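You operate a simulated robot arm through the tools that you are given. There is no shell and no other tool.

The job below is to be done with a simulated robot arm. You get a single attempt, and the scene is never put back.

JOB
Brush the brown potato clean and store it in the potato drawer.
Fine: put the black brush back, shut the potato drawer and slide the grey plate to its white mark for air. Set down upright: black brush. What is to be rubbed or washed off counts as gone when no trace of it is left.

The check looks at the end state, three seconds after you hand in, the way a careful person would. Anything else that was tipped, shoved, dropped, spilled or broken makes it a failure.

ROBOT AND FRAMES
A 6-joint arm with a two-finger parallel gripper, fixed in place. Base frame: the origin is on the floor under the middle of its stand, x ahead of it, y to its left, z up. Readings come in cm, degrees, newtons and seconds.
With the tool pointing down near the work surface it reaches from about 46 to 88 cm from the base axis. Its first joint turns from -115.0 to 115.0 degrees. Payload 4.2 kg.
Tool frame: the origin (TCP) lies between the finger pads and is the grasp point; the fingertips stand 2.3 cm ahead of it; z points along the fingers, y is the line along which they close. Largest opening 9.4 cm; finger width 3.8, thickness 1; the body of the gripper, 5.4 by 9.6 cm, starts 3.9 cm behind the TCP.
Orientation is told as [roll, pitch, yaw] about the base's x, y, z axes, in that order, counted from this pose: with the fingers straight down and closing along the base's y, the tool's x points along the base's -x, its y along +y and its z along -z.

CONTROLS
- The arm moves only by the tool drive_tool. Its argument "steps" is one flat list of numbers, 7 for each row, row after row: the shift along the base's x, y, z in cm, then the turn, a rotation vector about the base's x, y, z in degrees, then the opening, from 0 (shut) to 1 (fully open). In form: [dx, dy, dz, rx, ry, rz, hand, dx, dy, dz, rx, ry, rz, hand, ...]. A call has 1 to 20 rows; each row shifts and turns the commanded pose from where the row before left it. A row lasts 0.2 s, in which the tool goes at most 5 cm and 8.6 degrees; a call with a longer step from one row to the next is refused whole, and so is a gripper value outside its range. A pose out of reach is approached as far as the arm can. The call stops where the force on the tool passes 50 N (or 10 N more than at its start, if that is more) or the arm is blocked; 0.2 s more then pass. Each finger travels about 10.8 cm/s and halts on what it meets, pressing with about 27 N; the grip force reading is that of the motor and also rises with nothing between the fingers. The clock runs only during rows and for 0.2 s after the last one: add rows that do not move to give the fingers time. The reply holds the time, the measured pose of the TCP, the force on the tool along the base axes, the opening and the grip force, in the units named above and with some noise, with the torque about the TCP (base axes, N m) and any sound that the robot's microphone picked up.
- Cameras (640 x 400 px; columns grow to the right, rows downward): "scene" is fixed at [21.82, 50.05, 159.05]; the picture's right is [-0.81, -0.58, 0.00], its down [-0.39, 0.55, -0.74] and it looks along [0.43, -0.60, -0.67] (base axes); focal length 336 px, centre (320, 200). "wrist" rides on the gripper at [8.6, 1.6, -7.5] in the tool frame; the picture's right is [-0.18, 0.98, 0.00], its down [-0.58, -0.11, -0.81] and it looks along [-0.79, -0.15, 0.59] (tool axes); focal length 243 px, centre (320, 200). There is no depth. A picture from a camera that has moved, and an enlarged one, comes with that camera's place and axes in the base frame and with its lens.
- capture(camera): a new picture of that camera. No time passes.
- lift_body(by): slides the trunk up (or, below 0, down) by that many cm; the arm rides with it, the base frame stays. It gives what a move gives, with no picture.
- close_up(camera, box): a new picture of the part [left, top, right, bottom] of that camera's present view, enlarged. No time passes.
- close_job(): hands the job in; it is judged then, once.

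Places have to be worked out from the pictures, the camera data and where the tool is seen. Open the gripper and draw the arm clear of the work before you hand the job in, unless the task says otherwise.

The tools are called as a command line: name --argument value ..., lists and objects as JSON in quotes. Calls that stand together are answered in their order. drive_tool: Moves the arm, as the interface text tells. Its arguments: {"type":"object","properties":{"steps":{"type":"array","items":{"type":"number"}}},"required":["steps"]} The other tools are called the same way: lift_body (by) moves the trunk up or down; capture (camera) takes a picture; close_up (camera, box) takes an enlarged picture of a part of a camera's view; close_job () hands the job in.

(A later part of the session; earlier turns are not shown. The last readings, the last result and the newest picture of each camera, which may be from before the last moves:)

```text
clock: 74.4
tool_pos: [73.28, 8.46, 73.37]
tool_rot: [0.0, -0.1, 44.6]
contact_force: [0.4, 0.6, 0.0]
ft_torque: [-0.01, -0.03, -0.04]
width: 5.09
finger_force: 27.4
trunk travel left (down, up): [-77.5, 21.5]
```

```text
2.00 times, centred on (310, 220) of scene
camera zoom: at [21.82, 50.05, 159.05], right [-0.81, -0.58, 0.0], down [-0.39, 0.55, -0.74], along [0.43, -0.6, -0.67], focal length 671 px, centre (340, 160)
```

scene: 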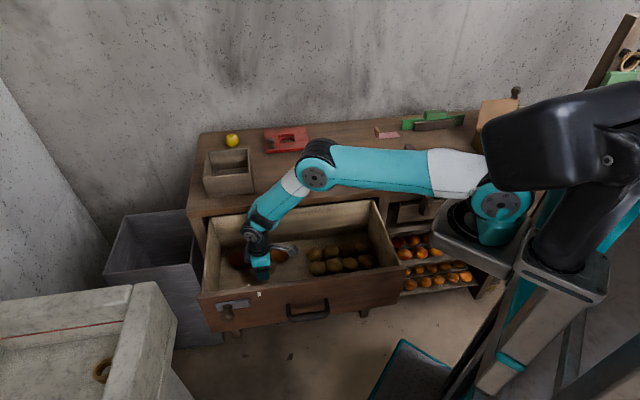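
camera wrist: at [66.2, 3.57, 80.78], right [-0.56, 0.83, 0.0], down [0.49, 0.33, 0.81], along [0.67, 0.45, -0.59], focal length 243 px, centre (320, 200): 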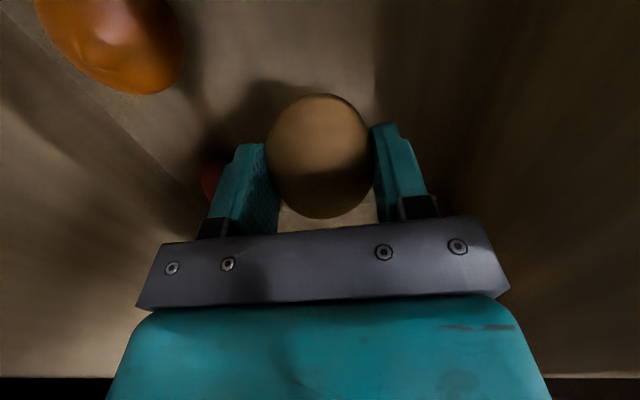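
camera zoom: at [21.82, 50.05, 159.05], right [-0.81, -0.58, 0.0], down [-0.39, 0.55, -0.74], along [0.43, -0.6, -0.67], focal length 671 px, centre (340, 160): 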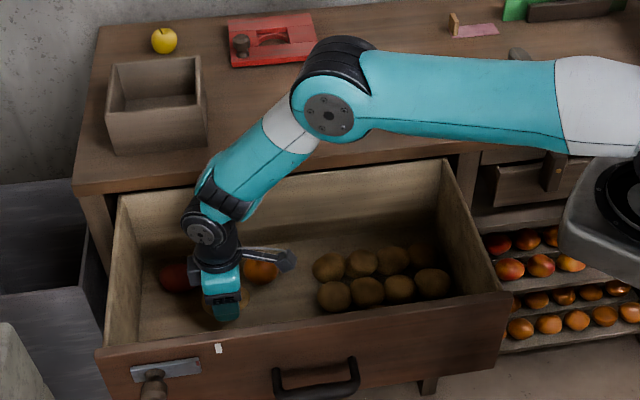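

The arm runs in front of the counter, well clear. I continue down slowly to the floor.

drive_tool --steps '[0, 0, -2, 0, 0, 0, 0, 0, 0, -1.5, 0, 0, 0, 0, 0, 0, 0, 0, 0, 0, 0]'

close_up --camera "scene" --box '[220, 210, 320, 300]'

capture --camera "wrist"

```text
clock: 75.2
tool_pos: [73.51, 8.25, 69.77]
tool_rot: [0.0, 0.2, 44.6]
contact_force: [0.3, 0.1, -1.4]
ft_torque: [-0.02, -0.01, 0.02]
width: 5.07
finger_force: 27.2
trunk travel left (down, up): [-77.5, 21.5]
```

```text
4.44 times, centred on (270, 255) of scene
camera zoom: at [21.82, 50.05, 159.05], right [-0.81, -0.58, 0.0], down [-0.39, 0.55, -0.74], along [0.43, -0.6, -0.67], focal length 1492 px, centre (542, -44)
```

zoom: 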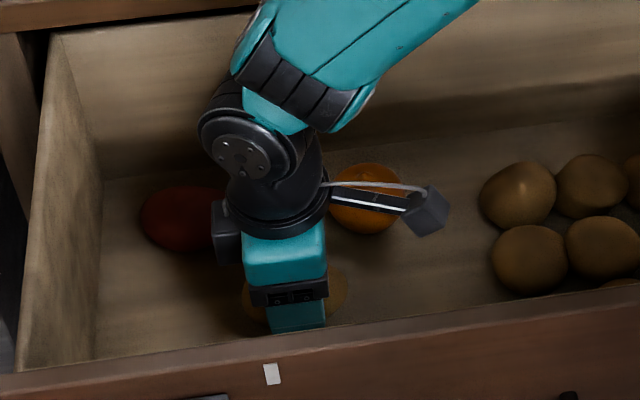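

```text
taken
camera wrist: at [66.3, 3.38, 77.19], right [-0.56, 0.83, 0.0], down [0.49, 0.33, 0.81], along [0.67, 0.45, -0.59], focal length 243 px, centre (320, 200)
```

wrist: 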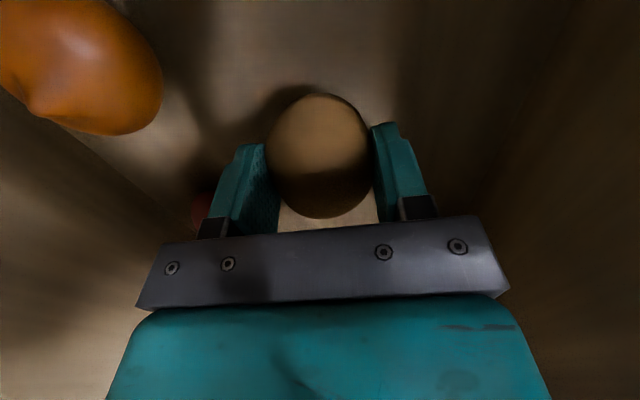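

Near the floor now; I step down in small increments, watching the vertical force.

drive_tool --steps '[0, 0, -0.4, 0, 0, 0, 0, 0, 0, 0, 0, 0, 0, 0]'

drive_tool --steps '[0, 0, -0.3, 0, 0, 0, 0, 0, 0, 0, 0, 0, 0, 0]'

drive_tool --steps '[0, 0, -0.3, 0, 0, 0, 0, 0, 0, 0, 0, 0, 0, 0]'

```text
clock: 75.8
tool_pos: [73.54, 8.36, 69.55]
tool_rot: [0.0, 0.0, 44.6]
contact_force: [0.1, 0.2, -0.9]
ft_torque: [0.04, 0.03, 0.04]
width: 5.08
finger_force: 26.5
trunk travel left (down, up): [-77.5, 21.5]
```

```text
clock: 76.4
tool_pos: [73.35, 8.31, 69.02]
tool_rot: [-0.1, 0.0, 44.6]
contact_force: [-0.6, 0.0, 0.0]
ft_torque: [-0.03, -0.02, 0.0]
width: 5.07
finger_force: 26.6
trunk travel left (down, up): [-77.5, 21.5]
```

```text
clock: 77.0
tool_pos: [73.38, 8.26, 68.88]
tool_rot: [0.0, 0.0, 44.6]
contact_force: [0.3, -1.2, -1.8]
ft_torque: [-0.02, 0.0, -0.03]
width: 5.07
finger_force: 27.0
trunk travel left (down, up): [-77.5, 21.5]
```

drive_tool --steps '[0, 0, -0.3, 0, 0, 0, 0, 0, 0, 0, 0, 0, 0, 0]'

drive_tool --steps '[0, 0, -0.3, 0, 0, 0, 0, 0, 0, 0, 0, 0, 0, 0]'

drive_tool --steps '[0, 0, -0.2, 0, 0, 0, 0, 0, 0, 0, 0, 0, 0, 0]'

```text
clock: 77.6
tool_pos: [73.22, 8.33, 68.46]
tool_rot: [0.0, 0.0, 44.6]
contact_force: [-0.8, 0.2, -1.4]
ft_torque: [0.01, 0.03, -0.01]
width: 5.06
finger_force: 27.1
trunk travel left (down, up): [-77.5, 21.5]
```

```text
clock: 78.2
tool_pos: [73.18, 8.35, 68.37]
tool_rot: [-0.1, 0.0, 44.7]
contact_force: [-0.7, 0.4, -0.2]
ft_torque: [-0.03, -0.03, -0.03]
width: 5.08
finger_force: 27.1
trunk travel left (down, up): [-77.5, 21.5]
```

```text
clock: 78.8
tool_pos: [73.29, 8.24, 68.09]
tool_rot: [0.0, 0.0, 44.6]
contact_force: [-0.3, -0.1, 1.6]
ft_torque: [-0.09, 0.02, 0.01]
width: 5.08
finger_force: 27.2
trunk travel left (down, up): [-77.5, 21.5]
```

First touch at about 68.1. One more tenth to confirm the potato is resting on the floor.

drive_tool --steps '[0, 0, -0.1, 0, 0, 0, 0, 0, 0, 0, 0, 0, 0, 0]'

```text
clock: 79.4
tool_pos: [73.27, 8.39, 68.04]
tool_rot: [0.0, 0.0, 44.6]
contact_force: [-2.9, -0.3, 8.2]
ft_torque: [-0.2, 0.17, -0.04]
width: 5.06
finger_force: 26.9
trunk travel left (down, up): [-77.5, 21.5]
```

The potato rests on the drawer floor. I open gently and look.

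drive_tool --steps '[0, 0, 0, 0, 0, 0, 0.56, 0, 0, 0, 0, 0, 0, 0.6, 0, 0, 0, 0, 0, 0, 0.7, 0, 0, 0, 0, 0, 0, 0.85, 0, 0, 0, 0, 0, 0, 0.85]'

capture --camera "wrist"

```text
clock: 80.6
tool_pos: [73.3, 8.33, 67.89]
tool_rot: [0.0, 0.0, 44.6]
contact_force: [-0.2, 0.1, 0.1]
ft_torque: [-0.02, -0.02, 0.01]
width: 8.01
finger_force: 0.1
trunk travel left (down, up): [-77.5, 21.5]
```

```text
taken
camera wrist: at [66.15, 3.4, 75.44], right [-0.56, 0.83, 0.0], down [0.49, 0.33, 0.81], along [0.67, 0.45, -0.59], focal length 243 px, centre (320, 200)
```

wrist: 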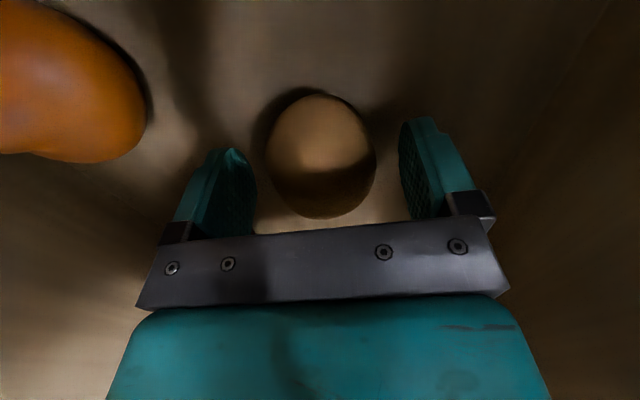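

The potato is free and sits still between the open fingers. I lift straight up out of the drawer.

drive_tool --steps '[0, 0, 1, 0, 0, 0, 0.85, 0, 0, 3, 0, 0, 0, 0.85, 0, 0, 4, 0, 0, 0, 0.85, 0, 0, 4, 0, 0, 0, 0.85, 0, 0, 4, 0, 0, 0, 0.85, 0, 0, 4, 0, 0, 0, 0.85, 0, 0, 4, 0, 0, 0, 0.85, 0, 0, 4, 0, 0, 0, 0.85, 0, 0, 4, 0, 0, 0, 0.85, 0, 0, 0, 0, 0, 0, 0.85]'

capture --camera "wrist"

capture --camera "scene"

```text
clock: 82.8
tool_pos: [73.01, 8.23, 100.12]
tool_rot: [0.0, 0.0, 44.5]
contact_force: [-0.1, -0.1, -0.3]
ft_torque: [0.0, 0.05, -0.02]
width: 7.98
finger_force: 0.0
trunk travel left (down, up): [-77.5, 21.5]
```

```text
taken
camera wrist: at [65.87, 3.23, 107.58], right [-0.56, 0.83, 0.0], down [0.49, 0.33, 0.81], along [0.67, 0.45, -0.59], focal length 243 px, centre (320, 200)
```

wrist: 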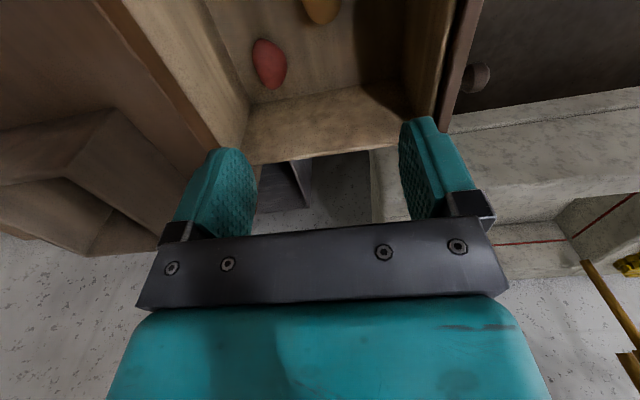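

```text
taken
```

scene: 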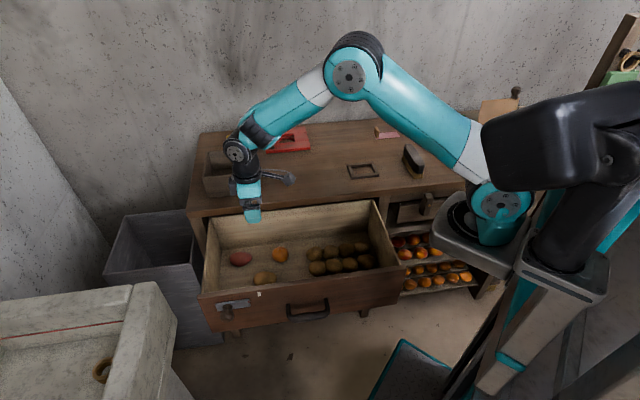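

The clean potato lies in the drawer. Next is the vent plate: I turn the gripper back, move out in front of the drawer at height, and look at the front panel, the plate and the nearby stone basin.

drive_tool --steps '[-1.6, 1.92, 0.4, 0, 0, -8.18, 0.85, -1.6, 1.92, 0.4, 0, 0, -8.18, 0.85, -1.6, 1.92, 0.4, 0, 0, -8.18, 0.85, -1.6, 1.92, 0.4, 0, 0, -8.18, 0.85, -1.6, 1.92, 0.4, 0, 0, -8.18, 0.85, -1.6, 1.92, 0.4, 0, 0, -8.18, 0.85, -1.6, 1.92, 0.4, 0, 0, -8.18, 0.85, -1.6, 1.92, 0.4, 0, 0, -8.18, 0.85, -1.6, 1.92, 0.4, 0, 0, -8.18, 0.85, -1.6, 1.92, 0.4, 0, 0, -8.18, 0.85, -1.6, 1.92, 0.4, 0, 0, -8.2, 0.85, 0, 0, 0, 0, 0, 0, 0.85]'

capture --camera "wrist"

capture --camera "scene"

```text
clock: 85.4
tool_pos: [55.72, 29.59, 104.4]
tool_rot: [-0.1, 0.0, -45.4]
contact_force: [-0.1, 0.3, 0.1]
ft_torque: [0.02, -0.01, 0.0]
width: 8.01
finger_force: 0.1
trunk travel left (down, up): [-77.5, 21.5]
```

```text
taken
camera wrist: at [50.93, 36.73, 111.84], right [0.83, 0.56, 0.0], down [0.33, -0.49, 0.81], along [0.45, -0.67, -0.59], focal length 243 px, centre (320, 200)
```

wrist: 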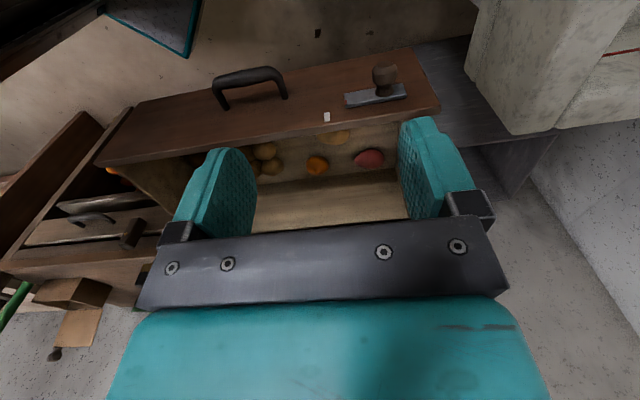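

```text
taken
```

scene: 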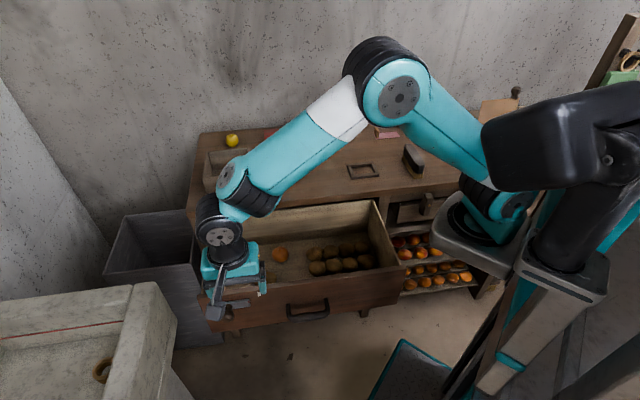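

This is a good view of the front panel. I enlarge the plate, the mark and the basin corner.

close_up --camera "wrist" --box '[300, 40, 460, 140]'

close_up --camera "wrist" --box '[80, 30, 480, 230]'

close_up --camera "scene" --box '[190, 270, 310, 345]'

```text
4.00 times, centred on (380, 90) of wrist
camera zoom: at [50.93, 36.73, 111.84], right [0.83, 0.56, 0.0], down [0.33, -0.49, 0.81], along [0.45, -0.67, -0.59], focal length 970 px, centre (80, 640)
```

zoom: 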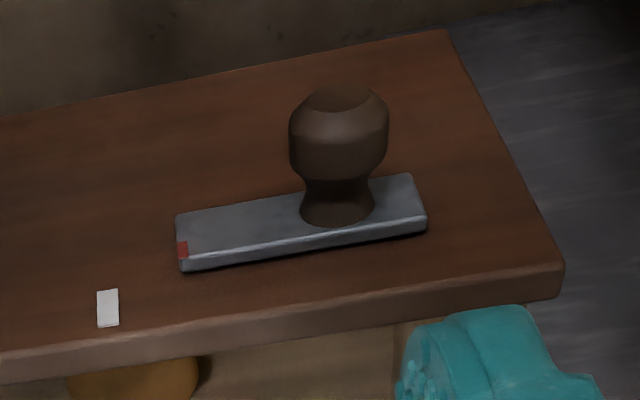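

```text
1.60 times, centred on (280, 130) of wrist
camera zoom: at [50.93, 36.73, 111.84], right [0.83, 0.56, 0.0], down [0.33, -0.49, 0.81], along [0.45, -0.67, -0.59], focal length 388 px, centre (384, 312)
```

zoom: 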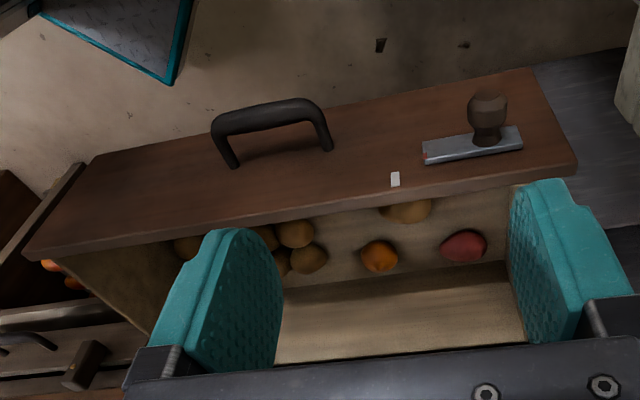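

```text
5.33 times, centred on (250, 308) of scene
camera zoom: at [21.82, 50.05, 159.05], right [-0.81, -0.58, 0.0], down [-0.39, 0.55, -0.74], along [0.43, -0.6, -0.67], focal length 1790 px, centre (693, -373)
```

zoom: 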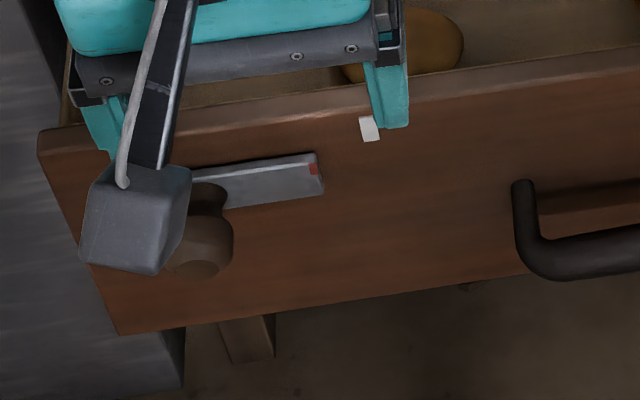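

The plate's red end must move about 3.1 cm to the right (−e) to reach the white mark; its knob is near e = 68.1, n = 28.9, z = 76. I move above the knob with the fingers straddling it and check alignment before lowering.

drive_tool --steps '[3.25, -0.58, -3, 0, 0, 0, 1, 3.25, -0.58, -3, 0, 0, 0, 1, 3.25, -0.58, -3, 0, 0, 0, 1, 3.25, -0.56, -3, 0, 0, 0, 1, 0, 0, -4, 0, 0, 0, 1, 0, 0, -2, 0, 0, 0, 1, 0, 0, 0, 0, 0, 0, 1]'

capture --camera "wrist"

close_up --camera "scene" --box '[160, 220, 320, 345]'

```text
clock: 87.0
tool_pos: [68.66, 26.93, 86.37]
tool_rot: [0.0, 0.0, -45.4]
contact_force: [0.8, -0.1, -0.7]
ft_torque: [0.03, 0.01, 0.01]
width: 9.38
finger_force: 0.1
trunk travel left (down, up): [-77.5, 21.5]
```

```text
taken
camera wrist: at [63.86, 34.3, 93.84], right [0.83, 0.56, 0.0], down [0.33, -0.49, 0.81], along [0.45, -0.67, -0.59], focal length 243 px, centre (320, 200)
```

wrist: 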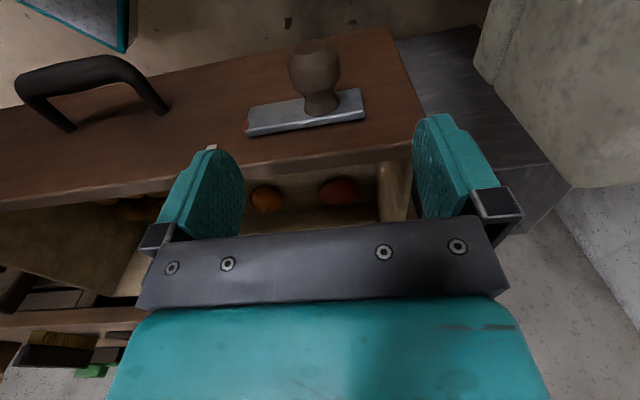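

```text
3.20 times, centred on (240, 282) of scene
camera zoom: at [21.82, 50.05, 159.05], right [-0.81, -0.58, 0.0], down [-0.39, 0.55, -0.74], along [0.43, -0.6, -0.67], focal length 1074 px, centre (576, -64)
```

zoom: 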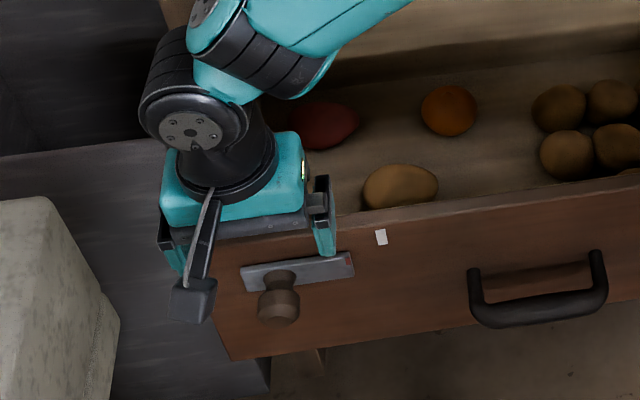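

The knob is centred between the fingers (e≈67.7) with the gripper clear of the panel. I lower so that the fingers straddle the knob head.

drive_tool --steps '[-0.24, 0.04, -2, 0, 0, 0, 1, 0, 0, -3, 0, 0, 0, 1, 0, 0, -2.5, 0, 0, 0, 1, 0, 0, -1.7, 0, 0, 0, 1, 0, 0, 0, 0, 0, 0, 1]'

capture --camera "wrist"

close_up --camera "scene" --box '[180, 250, 300, 345]'

```text
clock: 87.7
tool_pos: [68.78, 27.3, 81.33]
tool_rot: [0.3, 0.0, -45.6]
contact_force: [-2.1, -2.6, 16.0]
ft_torque: [-0.83, 0.43, -0.12]
width: 9.44
finger_force: 0.1
trunk travel left (down, up): [-77.5, 21.5]
stopped in row 3: the force on the tool passed its limit at 63 N (the readings are from after the stop); the commanded pose is now the measured one
```

```text
taken
camera wrist: at [63.88, 34.45, 88.83], right [0.83, 0.56, 0.01], down [0.33, -0.49, 0.81], along [0.45, -0.67, -0.59], focal length 243 px, centre (320, 200)
```

wrist: 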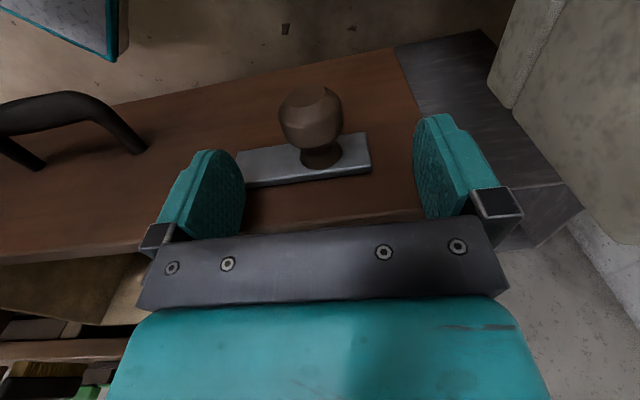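

```text
4.21 times, centred on (240, 298) of scene
camera zoom: at [21.82, 50.05, 159.05], right [-0.81, -0.58, 0.0], down [-0.39, 0.55, -0.74], along [0.43, -0.6, -0.67], focal length 1413 px, centre (657, -210)
```

zoom: 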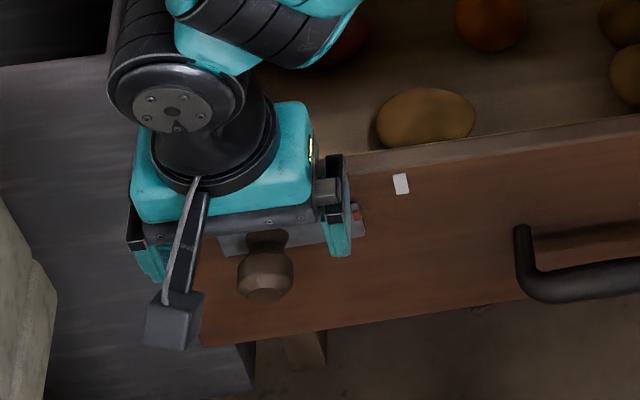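

Contact on the −e fingertip at tool height 81.3, earlier than expected. I back off upward 3 cm at once and look closely to find what it touched.

drive_tool --steps '[0, 0, 1.5, 0, 0, 0, 1, 0, 0, 1.5, 0, 0, 0, 1, 0, 0, 0, 0, 0, 0, 1]'

close_up --camera "wrist" --box '[200, 30, 440, 230]'

close_up --camera "scene" --box '[190, 240, 310, 340]'

```text
clock: 88.5
tool_pos: [68.6, 27.07, 84.07]
tool_rot: [0.1, -0.2, -45.5]
contact_force: [-0.5, 0.5, -0.4]
ft_torque: [0.0, -0.01, 0.0]
width: 9.41
finger_force: 0.1
trunk travel left (down, up): [-77.5, 21.5]
```

```text
2.00 times, centred on (320, 130) of wrist
camera zoom: at [63.75, 34.32, 91.44], right [0.83, 0.56, 0.0], down [0.33, -0.49, 0.81], along [0.45, -0.67, -0.59], focal length 485 px, centre (320, 340)
```

zoom: 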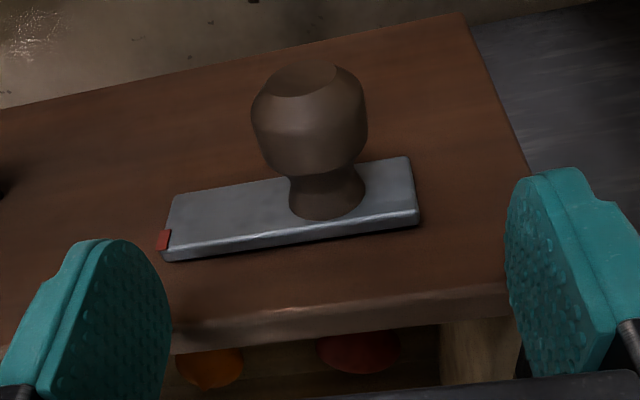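

```text
4.00 times, centred on (250, 290) of scene
camera zoom: at [21.82, 50.05, 159.05], right [-0.81, -0.58, 0.0], down [-0.39, 0.55, -0.74], along [0.43, -0.6, -0.67], focal length 1343 px, centre (600, -160)
```

zoom: 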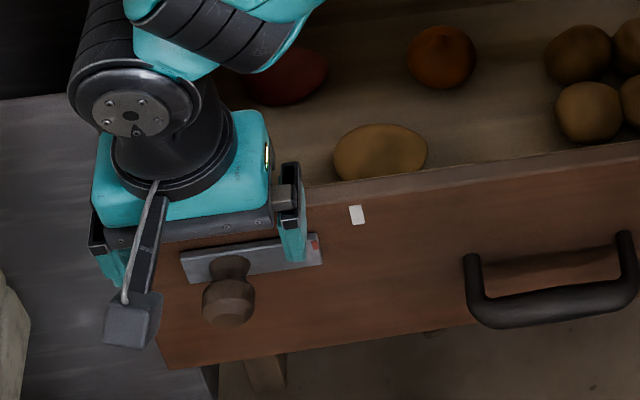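

I worked it out: the panel face is at n≈31.6 and the plate's upper edge at z≈79, so the −e fingertip landed on the plate's top edge. I pull back 1.1 cm away from the panel, then lower onto the knob head (e≈67.8, n≈27.9, z≈77.5).

drive_tool --steps '[-0.84, 0.71, 0, 0, 0, 0, 1, 0, 0, -2, 0, 0, 0, 1, 0, 0, 0, 0, 0, 0, 1]'

drive_tool --steps '[0, 0, -1, 0, 0, 0, 1, 0, 0, 0, 0, 0, 0, 1]'

drive_tool --steps '[0, 0, -1, 0, 0, 0, 1, 0, 0, 0, 0, 0, 0, 1]'

capture --camera "wrist"

```text
clock: 89.3
tool_pos: [67.62, 27.58, 82.04]
tool_rot: [0.2, -0.1, -45.4]
contact_force: [-0.3, -0.8, -0.1]
ft_torque: [-0.02, -0.02, -0.01]
width: 9.39
finger_force: 0.0
trunk travel left (down, up): [-77.5, 21.5]
```

```text
clock: 89.9
tool_pos: [67.79, 27.85, 81.09]
tool_rot: [0.1, -0.1, -45.4]
contact_force: [0.7, 0.5, 0.0]
ft_torque: [0.02, -0.05, -0.04]
width: 9.36
finger_force: 0.1
trunk travel left (down, up): [-77.5, 21.5]
```

```text
clock: 90.5
tool_pos: [67.88, 27.8, 80.05]
tool_rot: [0.1, -0.1, -45.4]
contact_force: [0.8, 0.6, 0.7]
ft_torque: [0.0, 0.0, -0.02]
width: 9.42
finger_force: 0.0
trunk travel left (down, up): [-77.5, 21.5]
```

```text
taken
camera wrist: at [63.02, 35.03, 87.54], right [0.83, 0.56, 0.0], down [0.33, -0.49, 0.81], along [0.45, -0.67, -0.59], focal length 243 px, centre (320, 200)
```

wrist: 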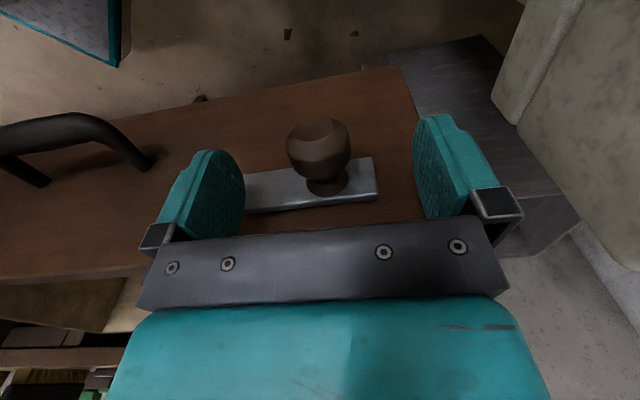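

No contact now, and the knob head is centred between the fingers. I lower the last 1.7 cm and close on the knob.

drive_tool --steps '[0, 0, -0.9, 0, 0, 0, 1, 0, 0, -0.8, 0, 0, 0, 1, 0, 0, 0, 0, 0, 0, 1]'

drive_tool --steps '[0, 0, 0, 0, 0, 0, 0.7, 0, 0, 0, 0, 0, 0, 0.5, 0, 0, 0, 0, 0, 0, 0.3, 0, 0, 0, 0, 0, 0, 0, 0, 0, 0, 0, 0, 0, 0]'

capture --camera "wrist"

close_up --camera "scene" --box '[190, 250, 310, 350]'

```text
clock: 91.3
tool_pos: [67.85, 27.8, 78.54]
tool_rot: [0.1, -0.1, -45.5]
contact_force: [0.2, 0.0, 0.3]
ft_torque: [-0.02, -0.04, 0.02]
width: 9.4
finger_force: 0.1
trunk travel left (down, up): [-77.5, 21.5]
```

```text
clock: 92.5
tool_pos: [67.81, 27.82, 78.55]
tool_rot: [0.1, -0.1, -45.4]
contact_force: [-2.8, -4.5, 1.4]
ft_torque: [-0.04, 0.07, 1.12]
width: 3.29
finger_force: 45.1
trunk travel left (down, up): [-77.5, 21.5]
```

```text
taken
camera wrist: at [62.94, 35.01, 85.95], right [0.83, 0.56, 0.0], down [0.33, -0.49, 0.81], along [0.45, -0.67, -0.59], focal length 243 px, centre (320, 200)
```

wrist: 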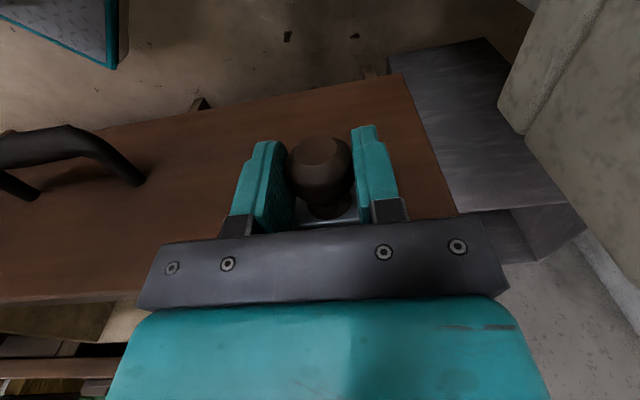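

```text
4.00 times, centred on (250, 300) of scene
camera zoom: at [21.82, 50.05, 159.05], right [-0.81, -0.58, 0.0], down [-0.39, 0.55, -0.74], along [0.43, -0.6, -0.67], focal length 1343 px, centre (600, -200)
```

zoom: 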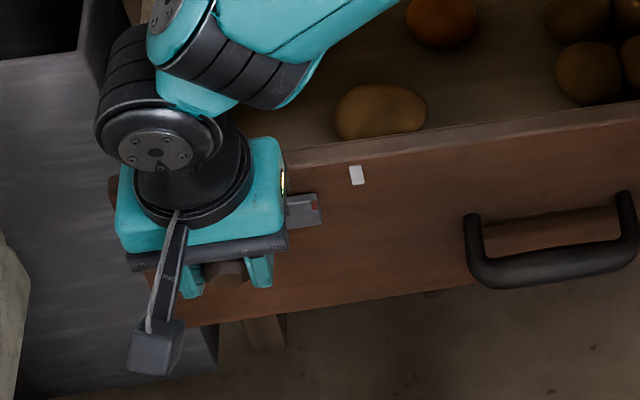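

The knob is held. I drag it 2 cm along −e first and then measure how much remains.

drive_tool --steps '[-0.356, -0.351, 0, 0, 0, 0, 0, -0.356, -0.351, 0, 0, 0, 0, 0, -0.356, -0.351, 0, 0, 0, 0, 0, -0.356, -0.351, 0, 0, 0, 0, 0, 0, 0, 0, 0, 0, 0, 0]'

close_up --camera "scene" --box '[190, 250, 310, 350]'

capture --camera "wrist"

```text
clock: 93.7
tool_pos: [66.37, 26.48, 78.61]
tool_rot: [0.0, -0.1, -45.5]
contact_force: [1.1, -0.7, -4.4]
ft_torque: [0.0, 0.0, 1.1]
width: 3.3
finger_force: 45.4
trunk travel left (down, up): [-77.5, 21.5]
```

```text
4.00 times, centred on (250, 300) of scene
camera zoom: at [21.82, 50.05, 159.05], right [-0.81, -0.58, 0.0], down [-0.39, 0.55, -0.74], along [0.43, -0.6, -0.67], focal length 1343 px, centre (600, -200)
```

zoom: 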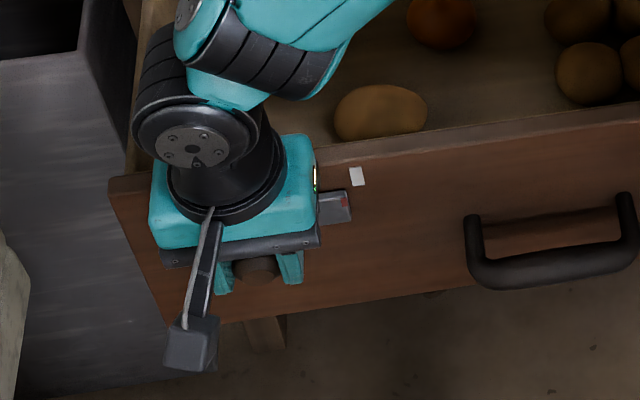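

```text
taken
camera wrist: at [61.49, 33.7, 85.95], right [0.83, 0.56, 0.0], down [0.33, -0.49, 0.81], along [0.45, -0.67, -0.59], focal length 243 px, centre (320, 200)
```

wrist: 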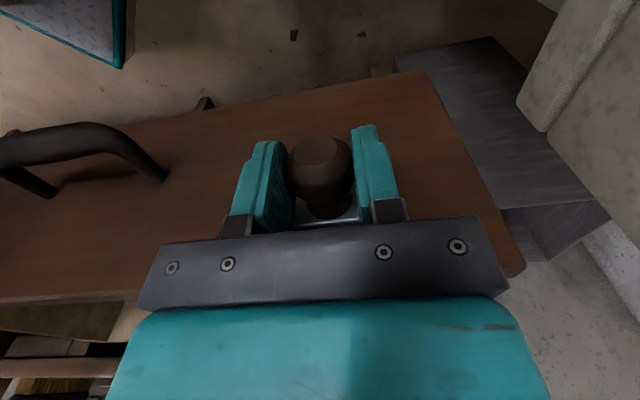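

The plate follows well. I enlarge the plate end and the mark to measure the remaining distance accurately.

close_up --camera "scene" --box '[262, 285, 294, 305]'

```text
16.00 times, centred on (278, 295) of scene
camera zoom: at [21.82, 50.05, 159.05], right [-0.81, -0.58, 0.0], down [-0.39, 0.55, -0.74], along [0.43, -0.6, -0.67], focal length 5371 px, centre (992, -1320)
```

zoom: 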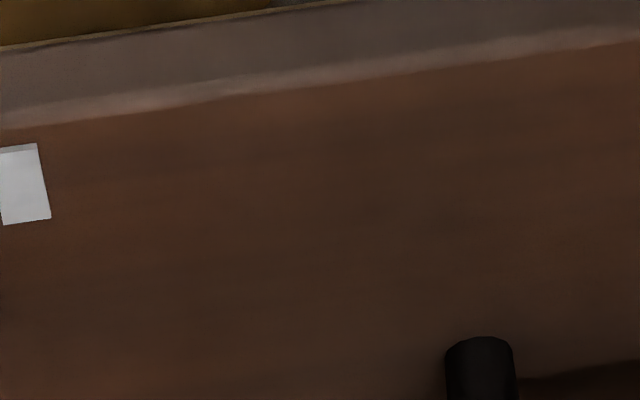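

close_up --camera "scene" --box '[246, 288, 270, 304]'

```text
16.00 times, centred on (258, 296) of scene
camera zoom: at [21.82, 50.05, 159.05], right [-0.81, -0.58, 0.0], down [-0.39, 0.55, -0.74], along [0.43, -0.6, -0.67], focal length 5371 px, centre (1312, -1336)
```

zoom: 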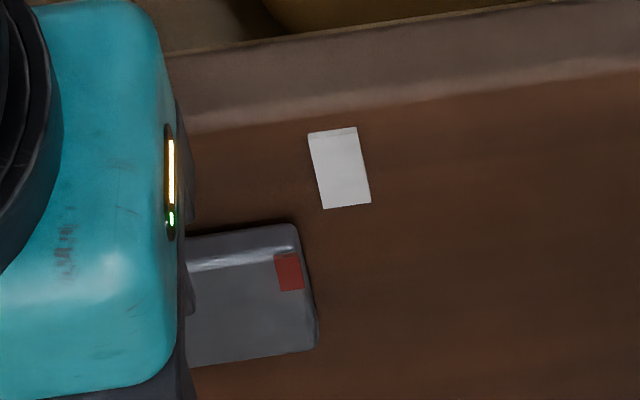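

Measured on this view, the red tick needs about 71 px more, i.e. 1.2 cm, to sit centred under the white mark. I drag that distance.

drive_tool --steps '[-0.285, -0.281, 0, 0, 0, 0, 0, -0.285, -0.281, 0, 0, 0, 0, 0, -0.285, -0.281, 0, 0, 0, 0, 0, 0, 0, 0, 0, 0, 0, 0]'

close_up --camera "scene" --box '[246, 288, 270, 304]'

```text
clock: 94.7
tool_pos: [65.57, 25.64, 78.53]
tool_rot: [0.2, -0.1, -45.6]
contact_force: [1.3, -2.3, 10.9]
ft_torque: [0.03, -0.01, 1.08]
width: 3.3
finger_force: 45.1
trunk travel left (down, up): [-77.5, 21.5]
```

```text
16.00 times, centred on (258, 296) of scene
camera zoom: at [21.82, 50.05, 159.05], right [-0.81, -0.58, 0.0], down [-0.39, 0.55, -0.74], along [0.43, -0.6, -0.67], focal length 5371 px, centre (1312, -1336)
```

zoom: 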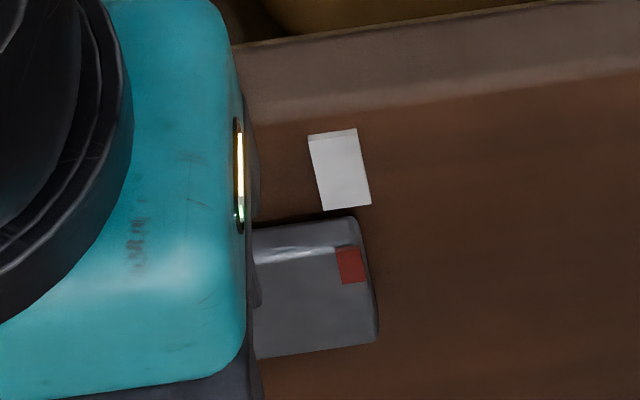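

The red tick is nearly under the mark's centre; about 0.15 cm more centres it. I nudge it and recheck.

drive_tool --steps '[-0.107, -0.105, 0.05, 0, 0, 0, 0, 0, 0, 0, 0, 0, 0, 0]'

close_up --camera "scene" --box '[246, 288, 270, 304]'

```text
clock: 95.3
tool_pos: [65.51, 25.72, 78.48]
tool_rot: [0.1, -0.2, -45.6]
contact_force: [2.9, -1.5, 8.9]
ft_torque: [-0.24, -0.43, 1.08]
width: 3.29
finger_force: 45.2
trunk travel left (down, up): [-77.5, 21.5]
```

```text
16.00 times, centred on (258, 296) of scene
camera zoom: at [21.82, 50.05, 159.05], right [-0.81, -0.58, 0.0], down [-0.39, 0.55, -0.74], along [0.43, -0.6, -0.67], focal length 5371 px, centre (1312, -1336)
```

zoom: 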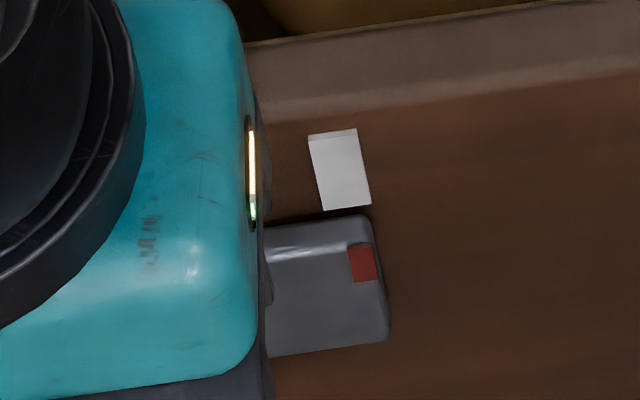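

The red tick is now centred under the white mark. I release the knob gradually and check that the plate stays.

drive_tool --steps '[0, 0, 0, 0, 0, 0, 0.38, 0, 0, 0, 0, 0, 0, 0.5, 0, 0, 0, 0, 0, 0, 0.8, 0, 0, 0, 0, 0, 0, 1, 0, 0, 0, 0, 0, 0, 1]'

close_up --camera "scene" --box '[246, 288, 270, 304]'

capture --camera "wrist"

```text
clock: 96.5
tool_pos: [65.46, 25.62, 78.53]
tool_rot: [0.1, 0.0, -45.6]
contact_force: [-0.1, 0.4, -0.1]
ft_torque: [0.03, 0.0, -0.01]
width: 9.4
finger_force: 0.1
trunk travel left (down, up): [-77.5, 21.5]
```

```text
16.00 times, centred on (258, 296) of scene
camera zoom: at [21.82, 50.05, 159.05], right [-0.81, -0.58, 0.0], down [-0.39, 0.55, -0.74], along [0.43, -0.6, -0.67], focal length 5371 px, centre (1312, -1336)
```

zoom: 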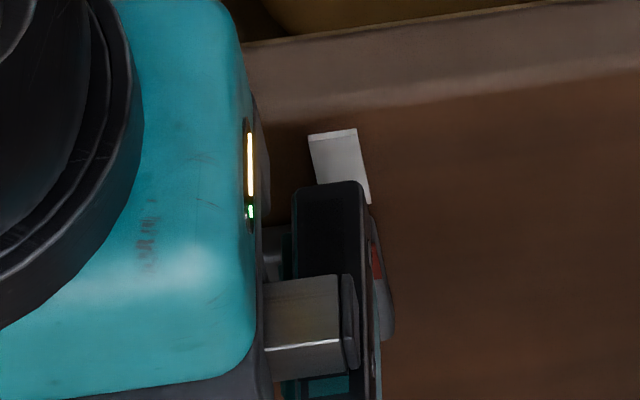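

```text
taken
camera wrist: at [60.61, 32.89, 85.93], right [0.83, 0.56, 0.0], down [0.33, -0.49, 0.81], along [0.45, -0.67, -0.59], focal length 243 px, centre (320, 200)
```

wrist: 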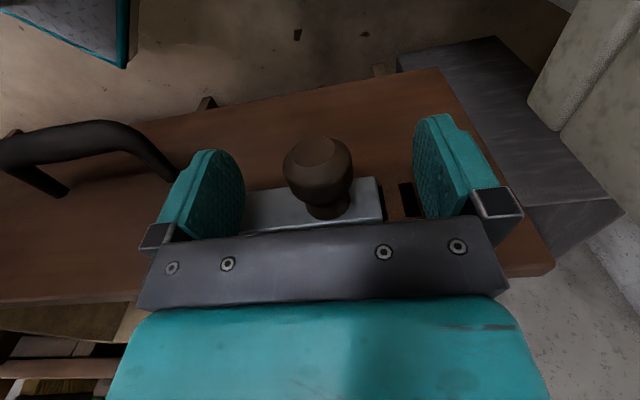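

The knob is free and an air slot is now exposed beside the plate. I raise straight up and inspect.

drive_tool --steps '[0, 0, 1, 0, 0, 0, 1, 0, 0, 2, 0, 0, 0, 1, 0, 0, 4, 0, 0, 0, 1, 0, 0, 4, 0, 0, 0, 1, -2.1, -0.5, 3, 0, 0, 0, 1, -2.8, 0.2, 2, 0, 0, 0, 1, -2.8, 0.2, 0, 0, 0, 0, 1, -2.8, 0.2, 0, 0, 0, 0, 1, 0, 0, 0, 0, 0, 0, 1]'

close_up --camera "scene" --box '[190, 260, 310, 340]'

capture --camera "wrist"

capture --camera "scene"

```text
clock: 98.5
tool_pos: [54.9, 25.46, 94.13]
tool_rot: [0.1, -0.1, -45.6]
contact_force: [-0.6, -1.4, 0.0]
ft_torque: [-0.02, -0.02, -0.02]
width: 9.42
finger_force: 0.2
trunk travel left (down, up): [-77.5, 21.5]
```

```text
5.00 times, centred on (250, 300) of scene
camera zoom: at [21.82, 50.05, 159.05], right [-0.81, -0.58, 0.0], down [-0.39, 0.55, -0.74], along [0.43, -0.6, -0.67], focal length 1678 px, centre (670, -300)
```

zoom: 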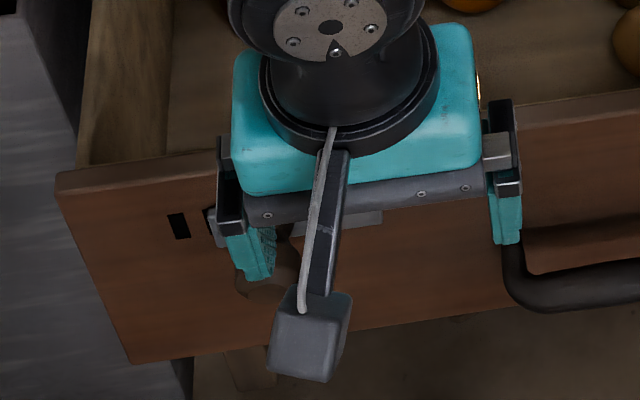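

```text
taken
camera wrist: at [50.01, 32.83, 101.59], right [0.83, 0.56, 0.0], down [0.33, -0.49, 0.81], along [0.45, -0.67, -0.59], focal length 243 px, centre (320, 200)
```

wrist: 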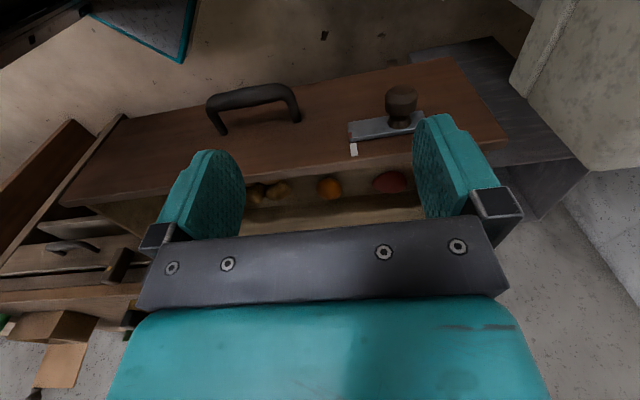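

```text
taken
```

scene: 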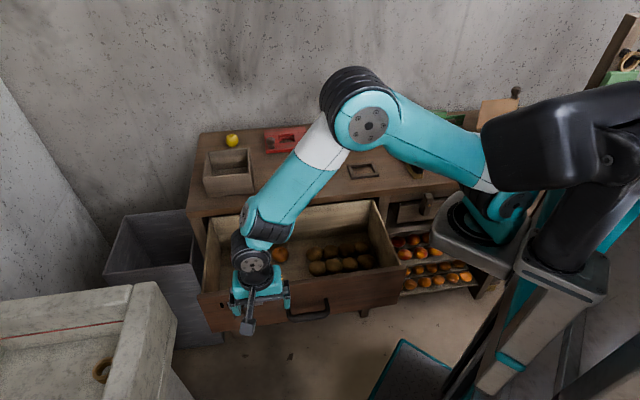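

I check the plate-to-mark alignment from the wrist camera as well.

close_up --camera "wrist" --box '[330, 90, 426, 160]'

close_up --camera "wrist" --box '[180, 60, 340, 160]'

```text
5.71 times, centred on (378, 125) of wrist
camera zoom: at [50.01, 32.83, 101.59], right [0.83, 0.56, 0.0], down [0.33, -0.49, 0.81], along [0.45, -0.67, -0.59], focal length 1386 px, centre (-11, 629)
```

zoom: 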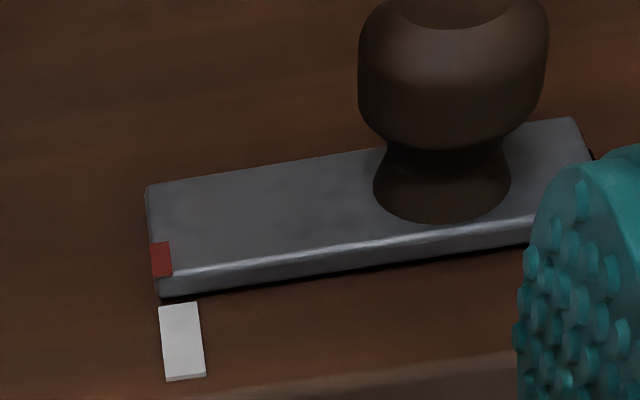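

```text
4.00 times, centred on (260, 110) of wrist
camera zoom: at [50.01, 32.83, 101.59], right [0.83, 0.56, 0.0], down [0.33, -0.49, 0.81], along [0.45, -0.67, -0.59], focal length 970 px, centre (560, 560)
```

zoom: 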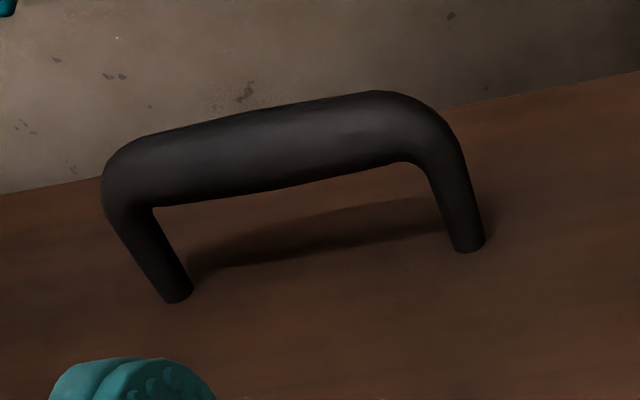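

Both views agree the red tick is about 0.2 cm past the mark's centre. I re-grip the knob centred 0.2 cm further back (+e); closing will centre it there.

drive_tool --steps '[3.55, 0.01, 0, 0, 0, 0, 1, 3.55, 0.01, 0, 0, 0, 0, 1, 3.54, 0.02, 0, 0, 0, 0, 1, 0, 0, -4, 0, 0, 0, 1, 0, 0, -4, 0, 0, 0, 1, 0, 0, -3, 0, 0, 0, 1, 0, 0, 0, 0, 0, 0, 1]'

drive_tool --steps '[0, 0, -2, 0, 0, 0, 1, 0, 0, -1.5, 0, 0, 0, 1, 0, 0, -1.5, 0, 0, 0, 1, 0, 0, 0, 0, 0, 0, 1]'

capture --camera "wrist"

```text
clock: 100.1
tool_pos: [65.54, 25.71, 83.33]
tool_rot: [0.1, -0.1, -45.5]
contact_force: [-0.1, 1.0, 0.8]
ft_torque: [0.0, 0.06, -0.02]
width: 9.38
finger_force: 0.0
trunk travel left (down, up): [-77.5, 21.5]
```

```text
clock: 101.1
tool_pos: [65.44, 25.68, 78.45]
tool_rot: [0.1, 0.0, -45.5]
contact_force: [0.3, 0.1, 0.6]
ft_torque: [0.01, 0.0, 0.0]
width: 9.37
finger_force: 0.2
trunk travel left (down, up): [-77.5, 21.5]
```

```text
taken
camera wrist: at [60.71, 32.97, 85.86], right [0.83, 0.56, 0.0], down [0.33, -0.49, 0.81], along [0.45, -0.67, -0.59], focal length 243 px, centre (320, 200)
```

wrist: 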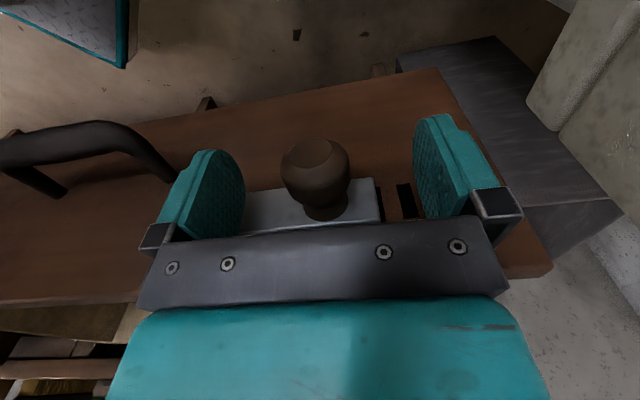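

The knob is about 0.2 cm off the finger centre, as intended. I close to centre it, and check the tick.

drive_tool --steps '[0, 0, 0, 0, 0, 0, 0.7, 0, 0, 0, 0, 0, 0, 0.5, 0, 0, 0, 0, 0, 0, 0.38, 0, 0, 0, 0, 0, 0, 0.2, 0, 0, 0, 0, 0, 0, 0, 0, 0, 0, 0, 0, 0, 0]'

close_up --camera "scene" --box '[246, 288, 270, 304]'

```text
clock: 102.5
tool_pos: [65.57, 25.62, 78.39]
tool_rot: [0.1, -0.2, -45.4]
contact_force: [2.1, -1.0, -1.1]
ft_torque: [0.01, -0.01, 1.12]
width: 3.31
finger_force: 45.4
trunk travel left (down, up): [-77.5, 21.5]
```

```text
16.00 times, centred on (258, 296) of scene
camera zoom: at [21.82, 50.05, 159.05], right [-0.81, -0.58, 0.0], down [-0.39, 0.55, -0.74], along [0.43, -0.6, -0.67], focal length 5371 px, centre (1312, -1336)
```

zoom: 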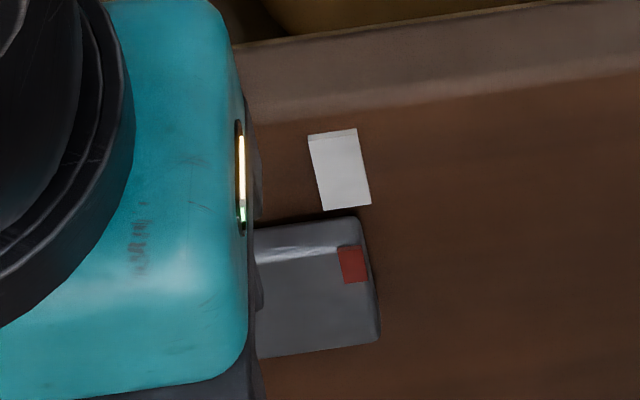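

The red tick now sits at the same e as the mark (59.0). I release the knob, withdraw upwards and move towards the middle of the drawer front.

drive_tool --steps '[0, 0, 0, 0, 0, 0, 0.38, 0, 0, 0, 0, 0, 0, 0.5, 0, 0, 0, 0, 0, 0, 0.8, 0, 0, 0, 0, 0, 0, 1, 0, 0, 0, 0, 0, 0, 1, 0, 0, 1, 0, 0, 0, 1, 0, 0, 2, 0, 0, 0, 1, 0, 0, 4, 0, 0, 0, 1, 0, 0, 4, 0, 0, 0, 1, -2.1, -0.5, 3, 0, 0, 0, 1, -2.8, 0.2, 2, 0, 0, 0, 1, -2.8, 0.2, 0, 0, 0, 0, 1, -2.8, 0.2, 0, 0, 0, 0, 1, 0, 0, 0, 0, 0, 0, 1]'

close_up --camera "wrist" --box '[330, 90, 426, 160]'

capture --camera "wrist"

```text
clock: 105.5
tool_pos: [55.16, 25.69, 94.57]
tool_rot: [0.1, 0.0, -45.5]
contact_force: [-0.5, -0.2, 0.6]
ft_torque: [-0.02, -0.01, 0.03]
width: 9.43
finger_force: 0.1
trunk travel left (down, up): [-77.5, 21.5]
```

```text
5.71 times, centred on (378, 125) of wrist
camera zoom: at [50.21, 33.0, 102.07], right [0.83, 0.56, 0.0], down [0.33, -0.49, 0.81], along [0.45, -0.67, -0.59], focal length 1386 px, centre (-11, 629)
```

zoom: 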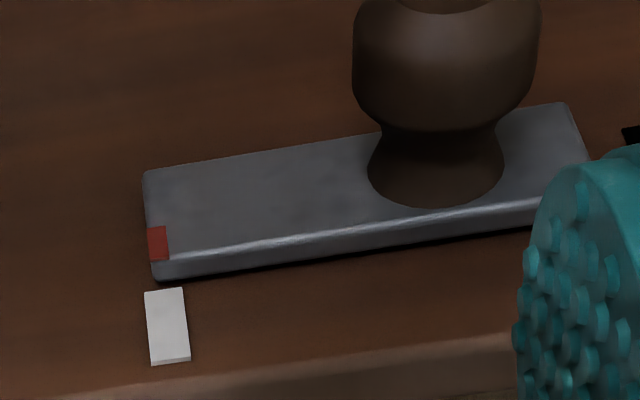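

```text
taken
camera wrist: at [50.21, 33.0, 102.07], right [0.83, 0.56, 0.0], down [0.33, -0.49, 0.81], along [0.45, -0.67, -0.59], focal length 243 px, centre (320, 200)
```

wrist: 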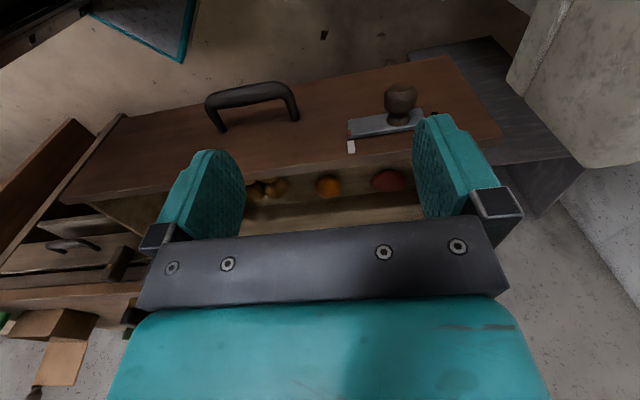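

The tick and the mark line up within a millimetre. Now the drawer: the handle bow is centred at e≈46.3, n≈26.8, z≈73. I close the fingers and lower them in front of the bow, to push it straight in along +n.

drive_tool --steps '[-2.15, -3.1, 0, 0, 0, 0, 0.6, -2.15, -3.1, 0, 0, 0, 0, 0.3, -2.15, -3.1, 0, 0, 0, 0, 0, 0, 0, -4, 0, 0, 0, 0, 0, 0, -4, 0, 0, 0, 0, 0, 0, 0, 0, 0, 0, 0]'

capture --camera "wrist"

capture --camera "scene"

```text
clock: 106.9
tool_pos: [48.93, 16.81, 86.43]
tool_rot: [0.1, 0.0, -45.5]
contact_force: [-0.7, -0.1, 0.3]
ft_torque: [-0.03, -0.01, -0.01]
width: 0.0
finger_force: 27.6
trunk travel left (down, up): [-77.5, 21.5]
```

```text
taken
camera wrist: at [44.06, 24.02, 93.91], right [0.83, 0.56, 0.0], down [0.33, -0.49, 0.81], along [0.45, -0.67, -0.59], focal length 243 px, centre (320, 200)
```

wrist: 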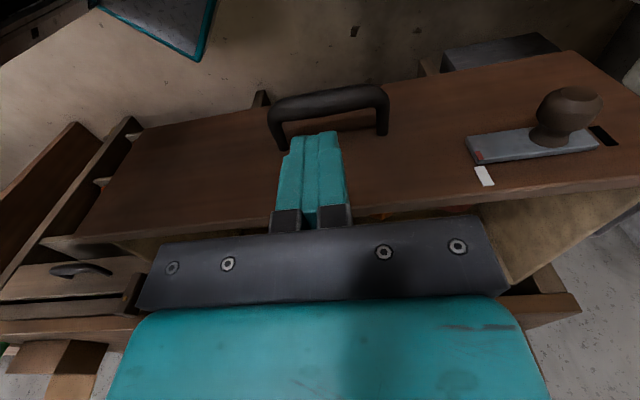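

```text
taken
```

scene: 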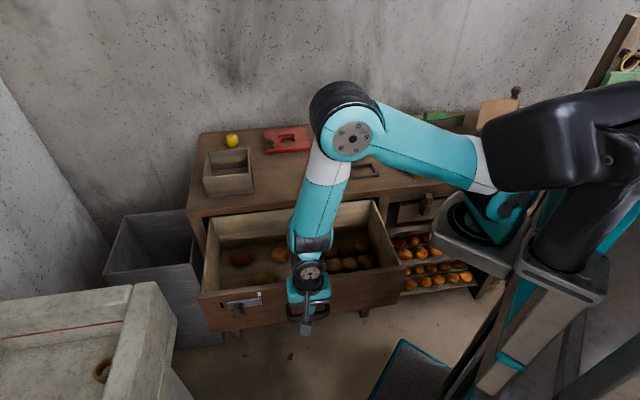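

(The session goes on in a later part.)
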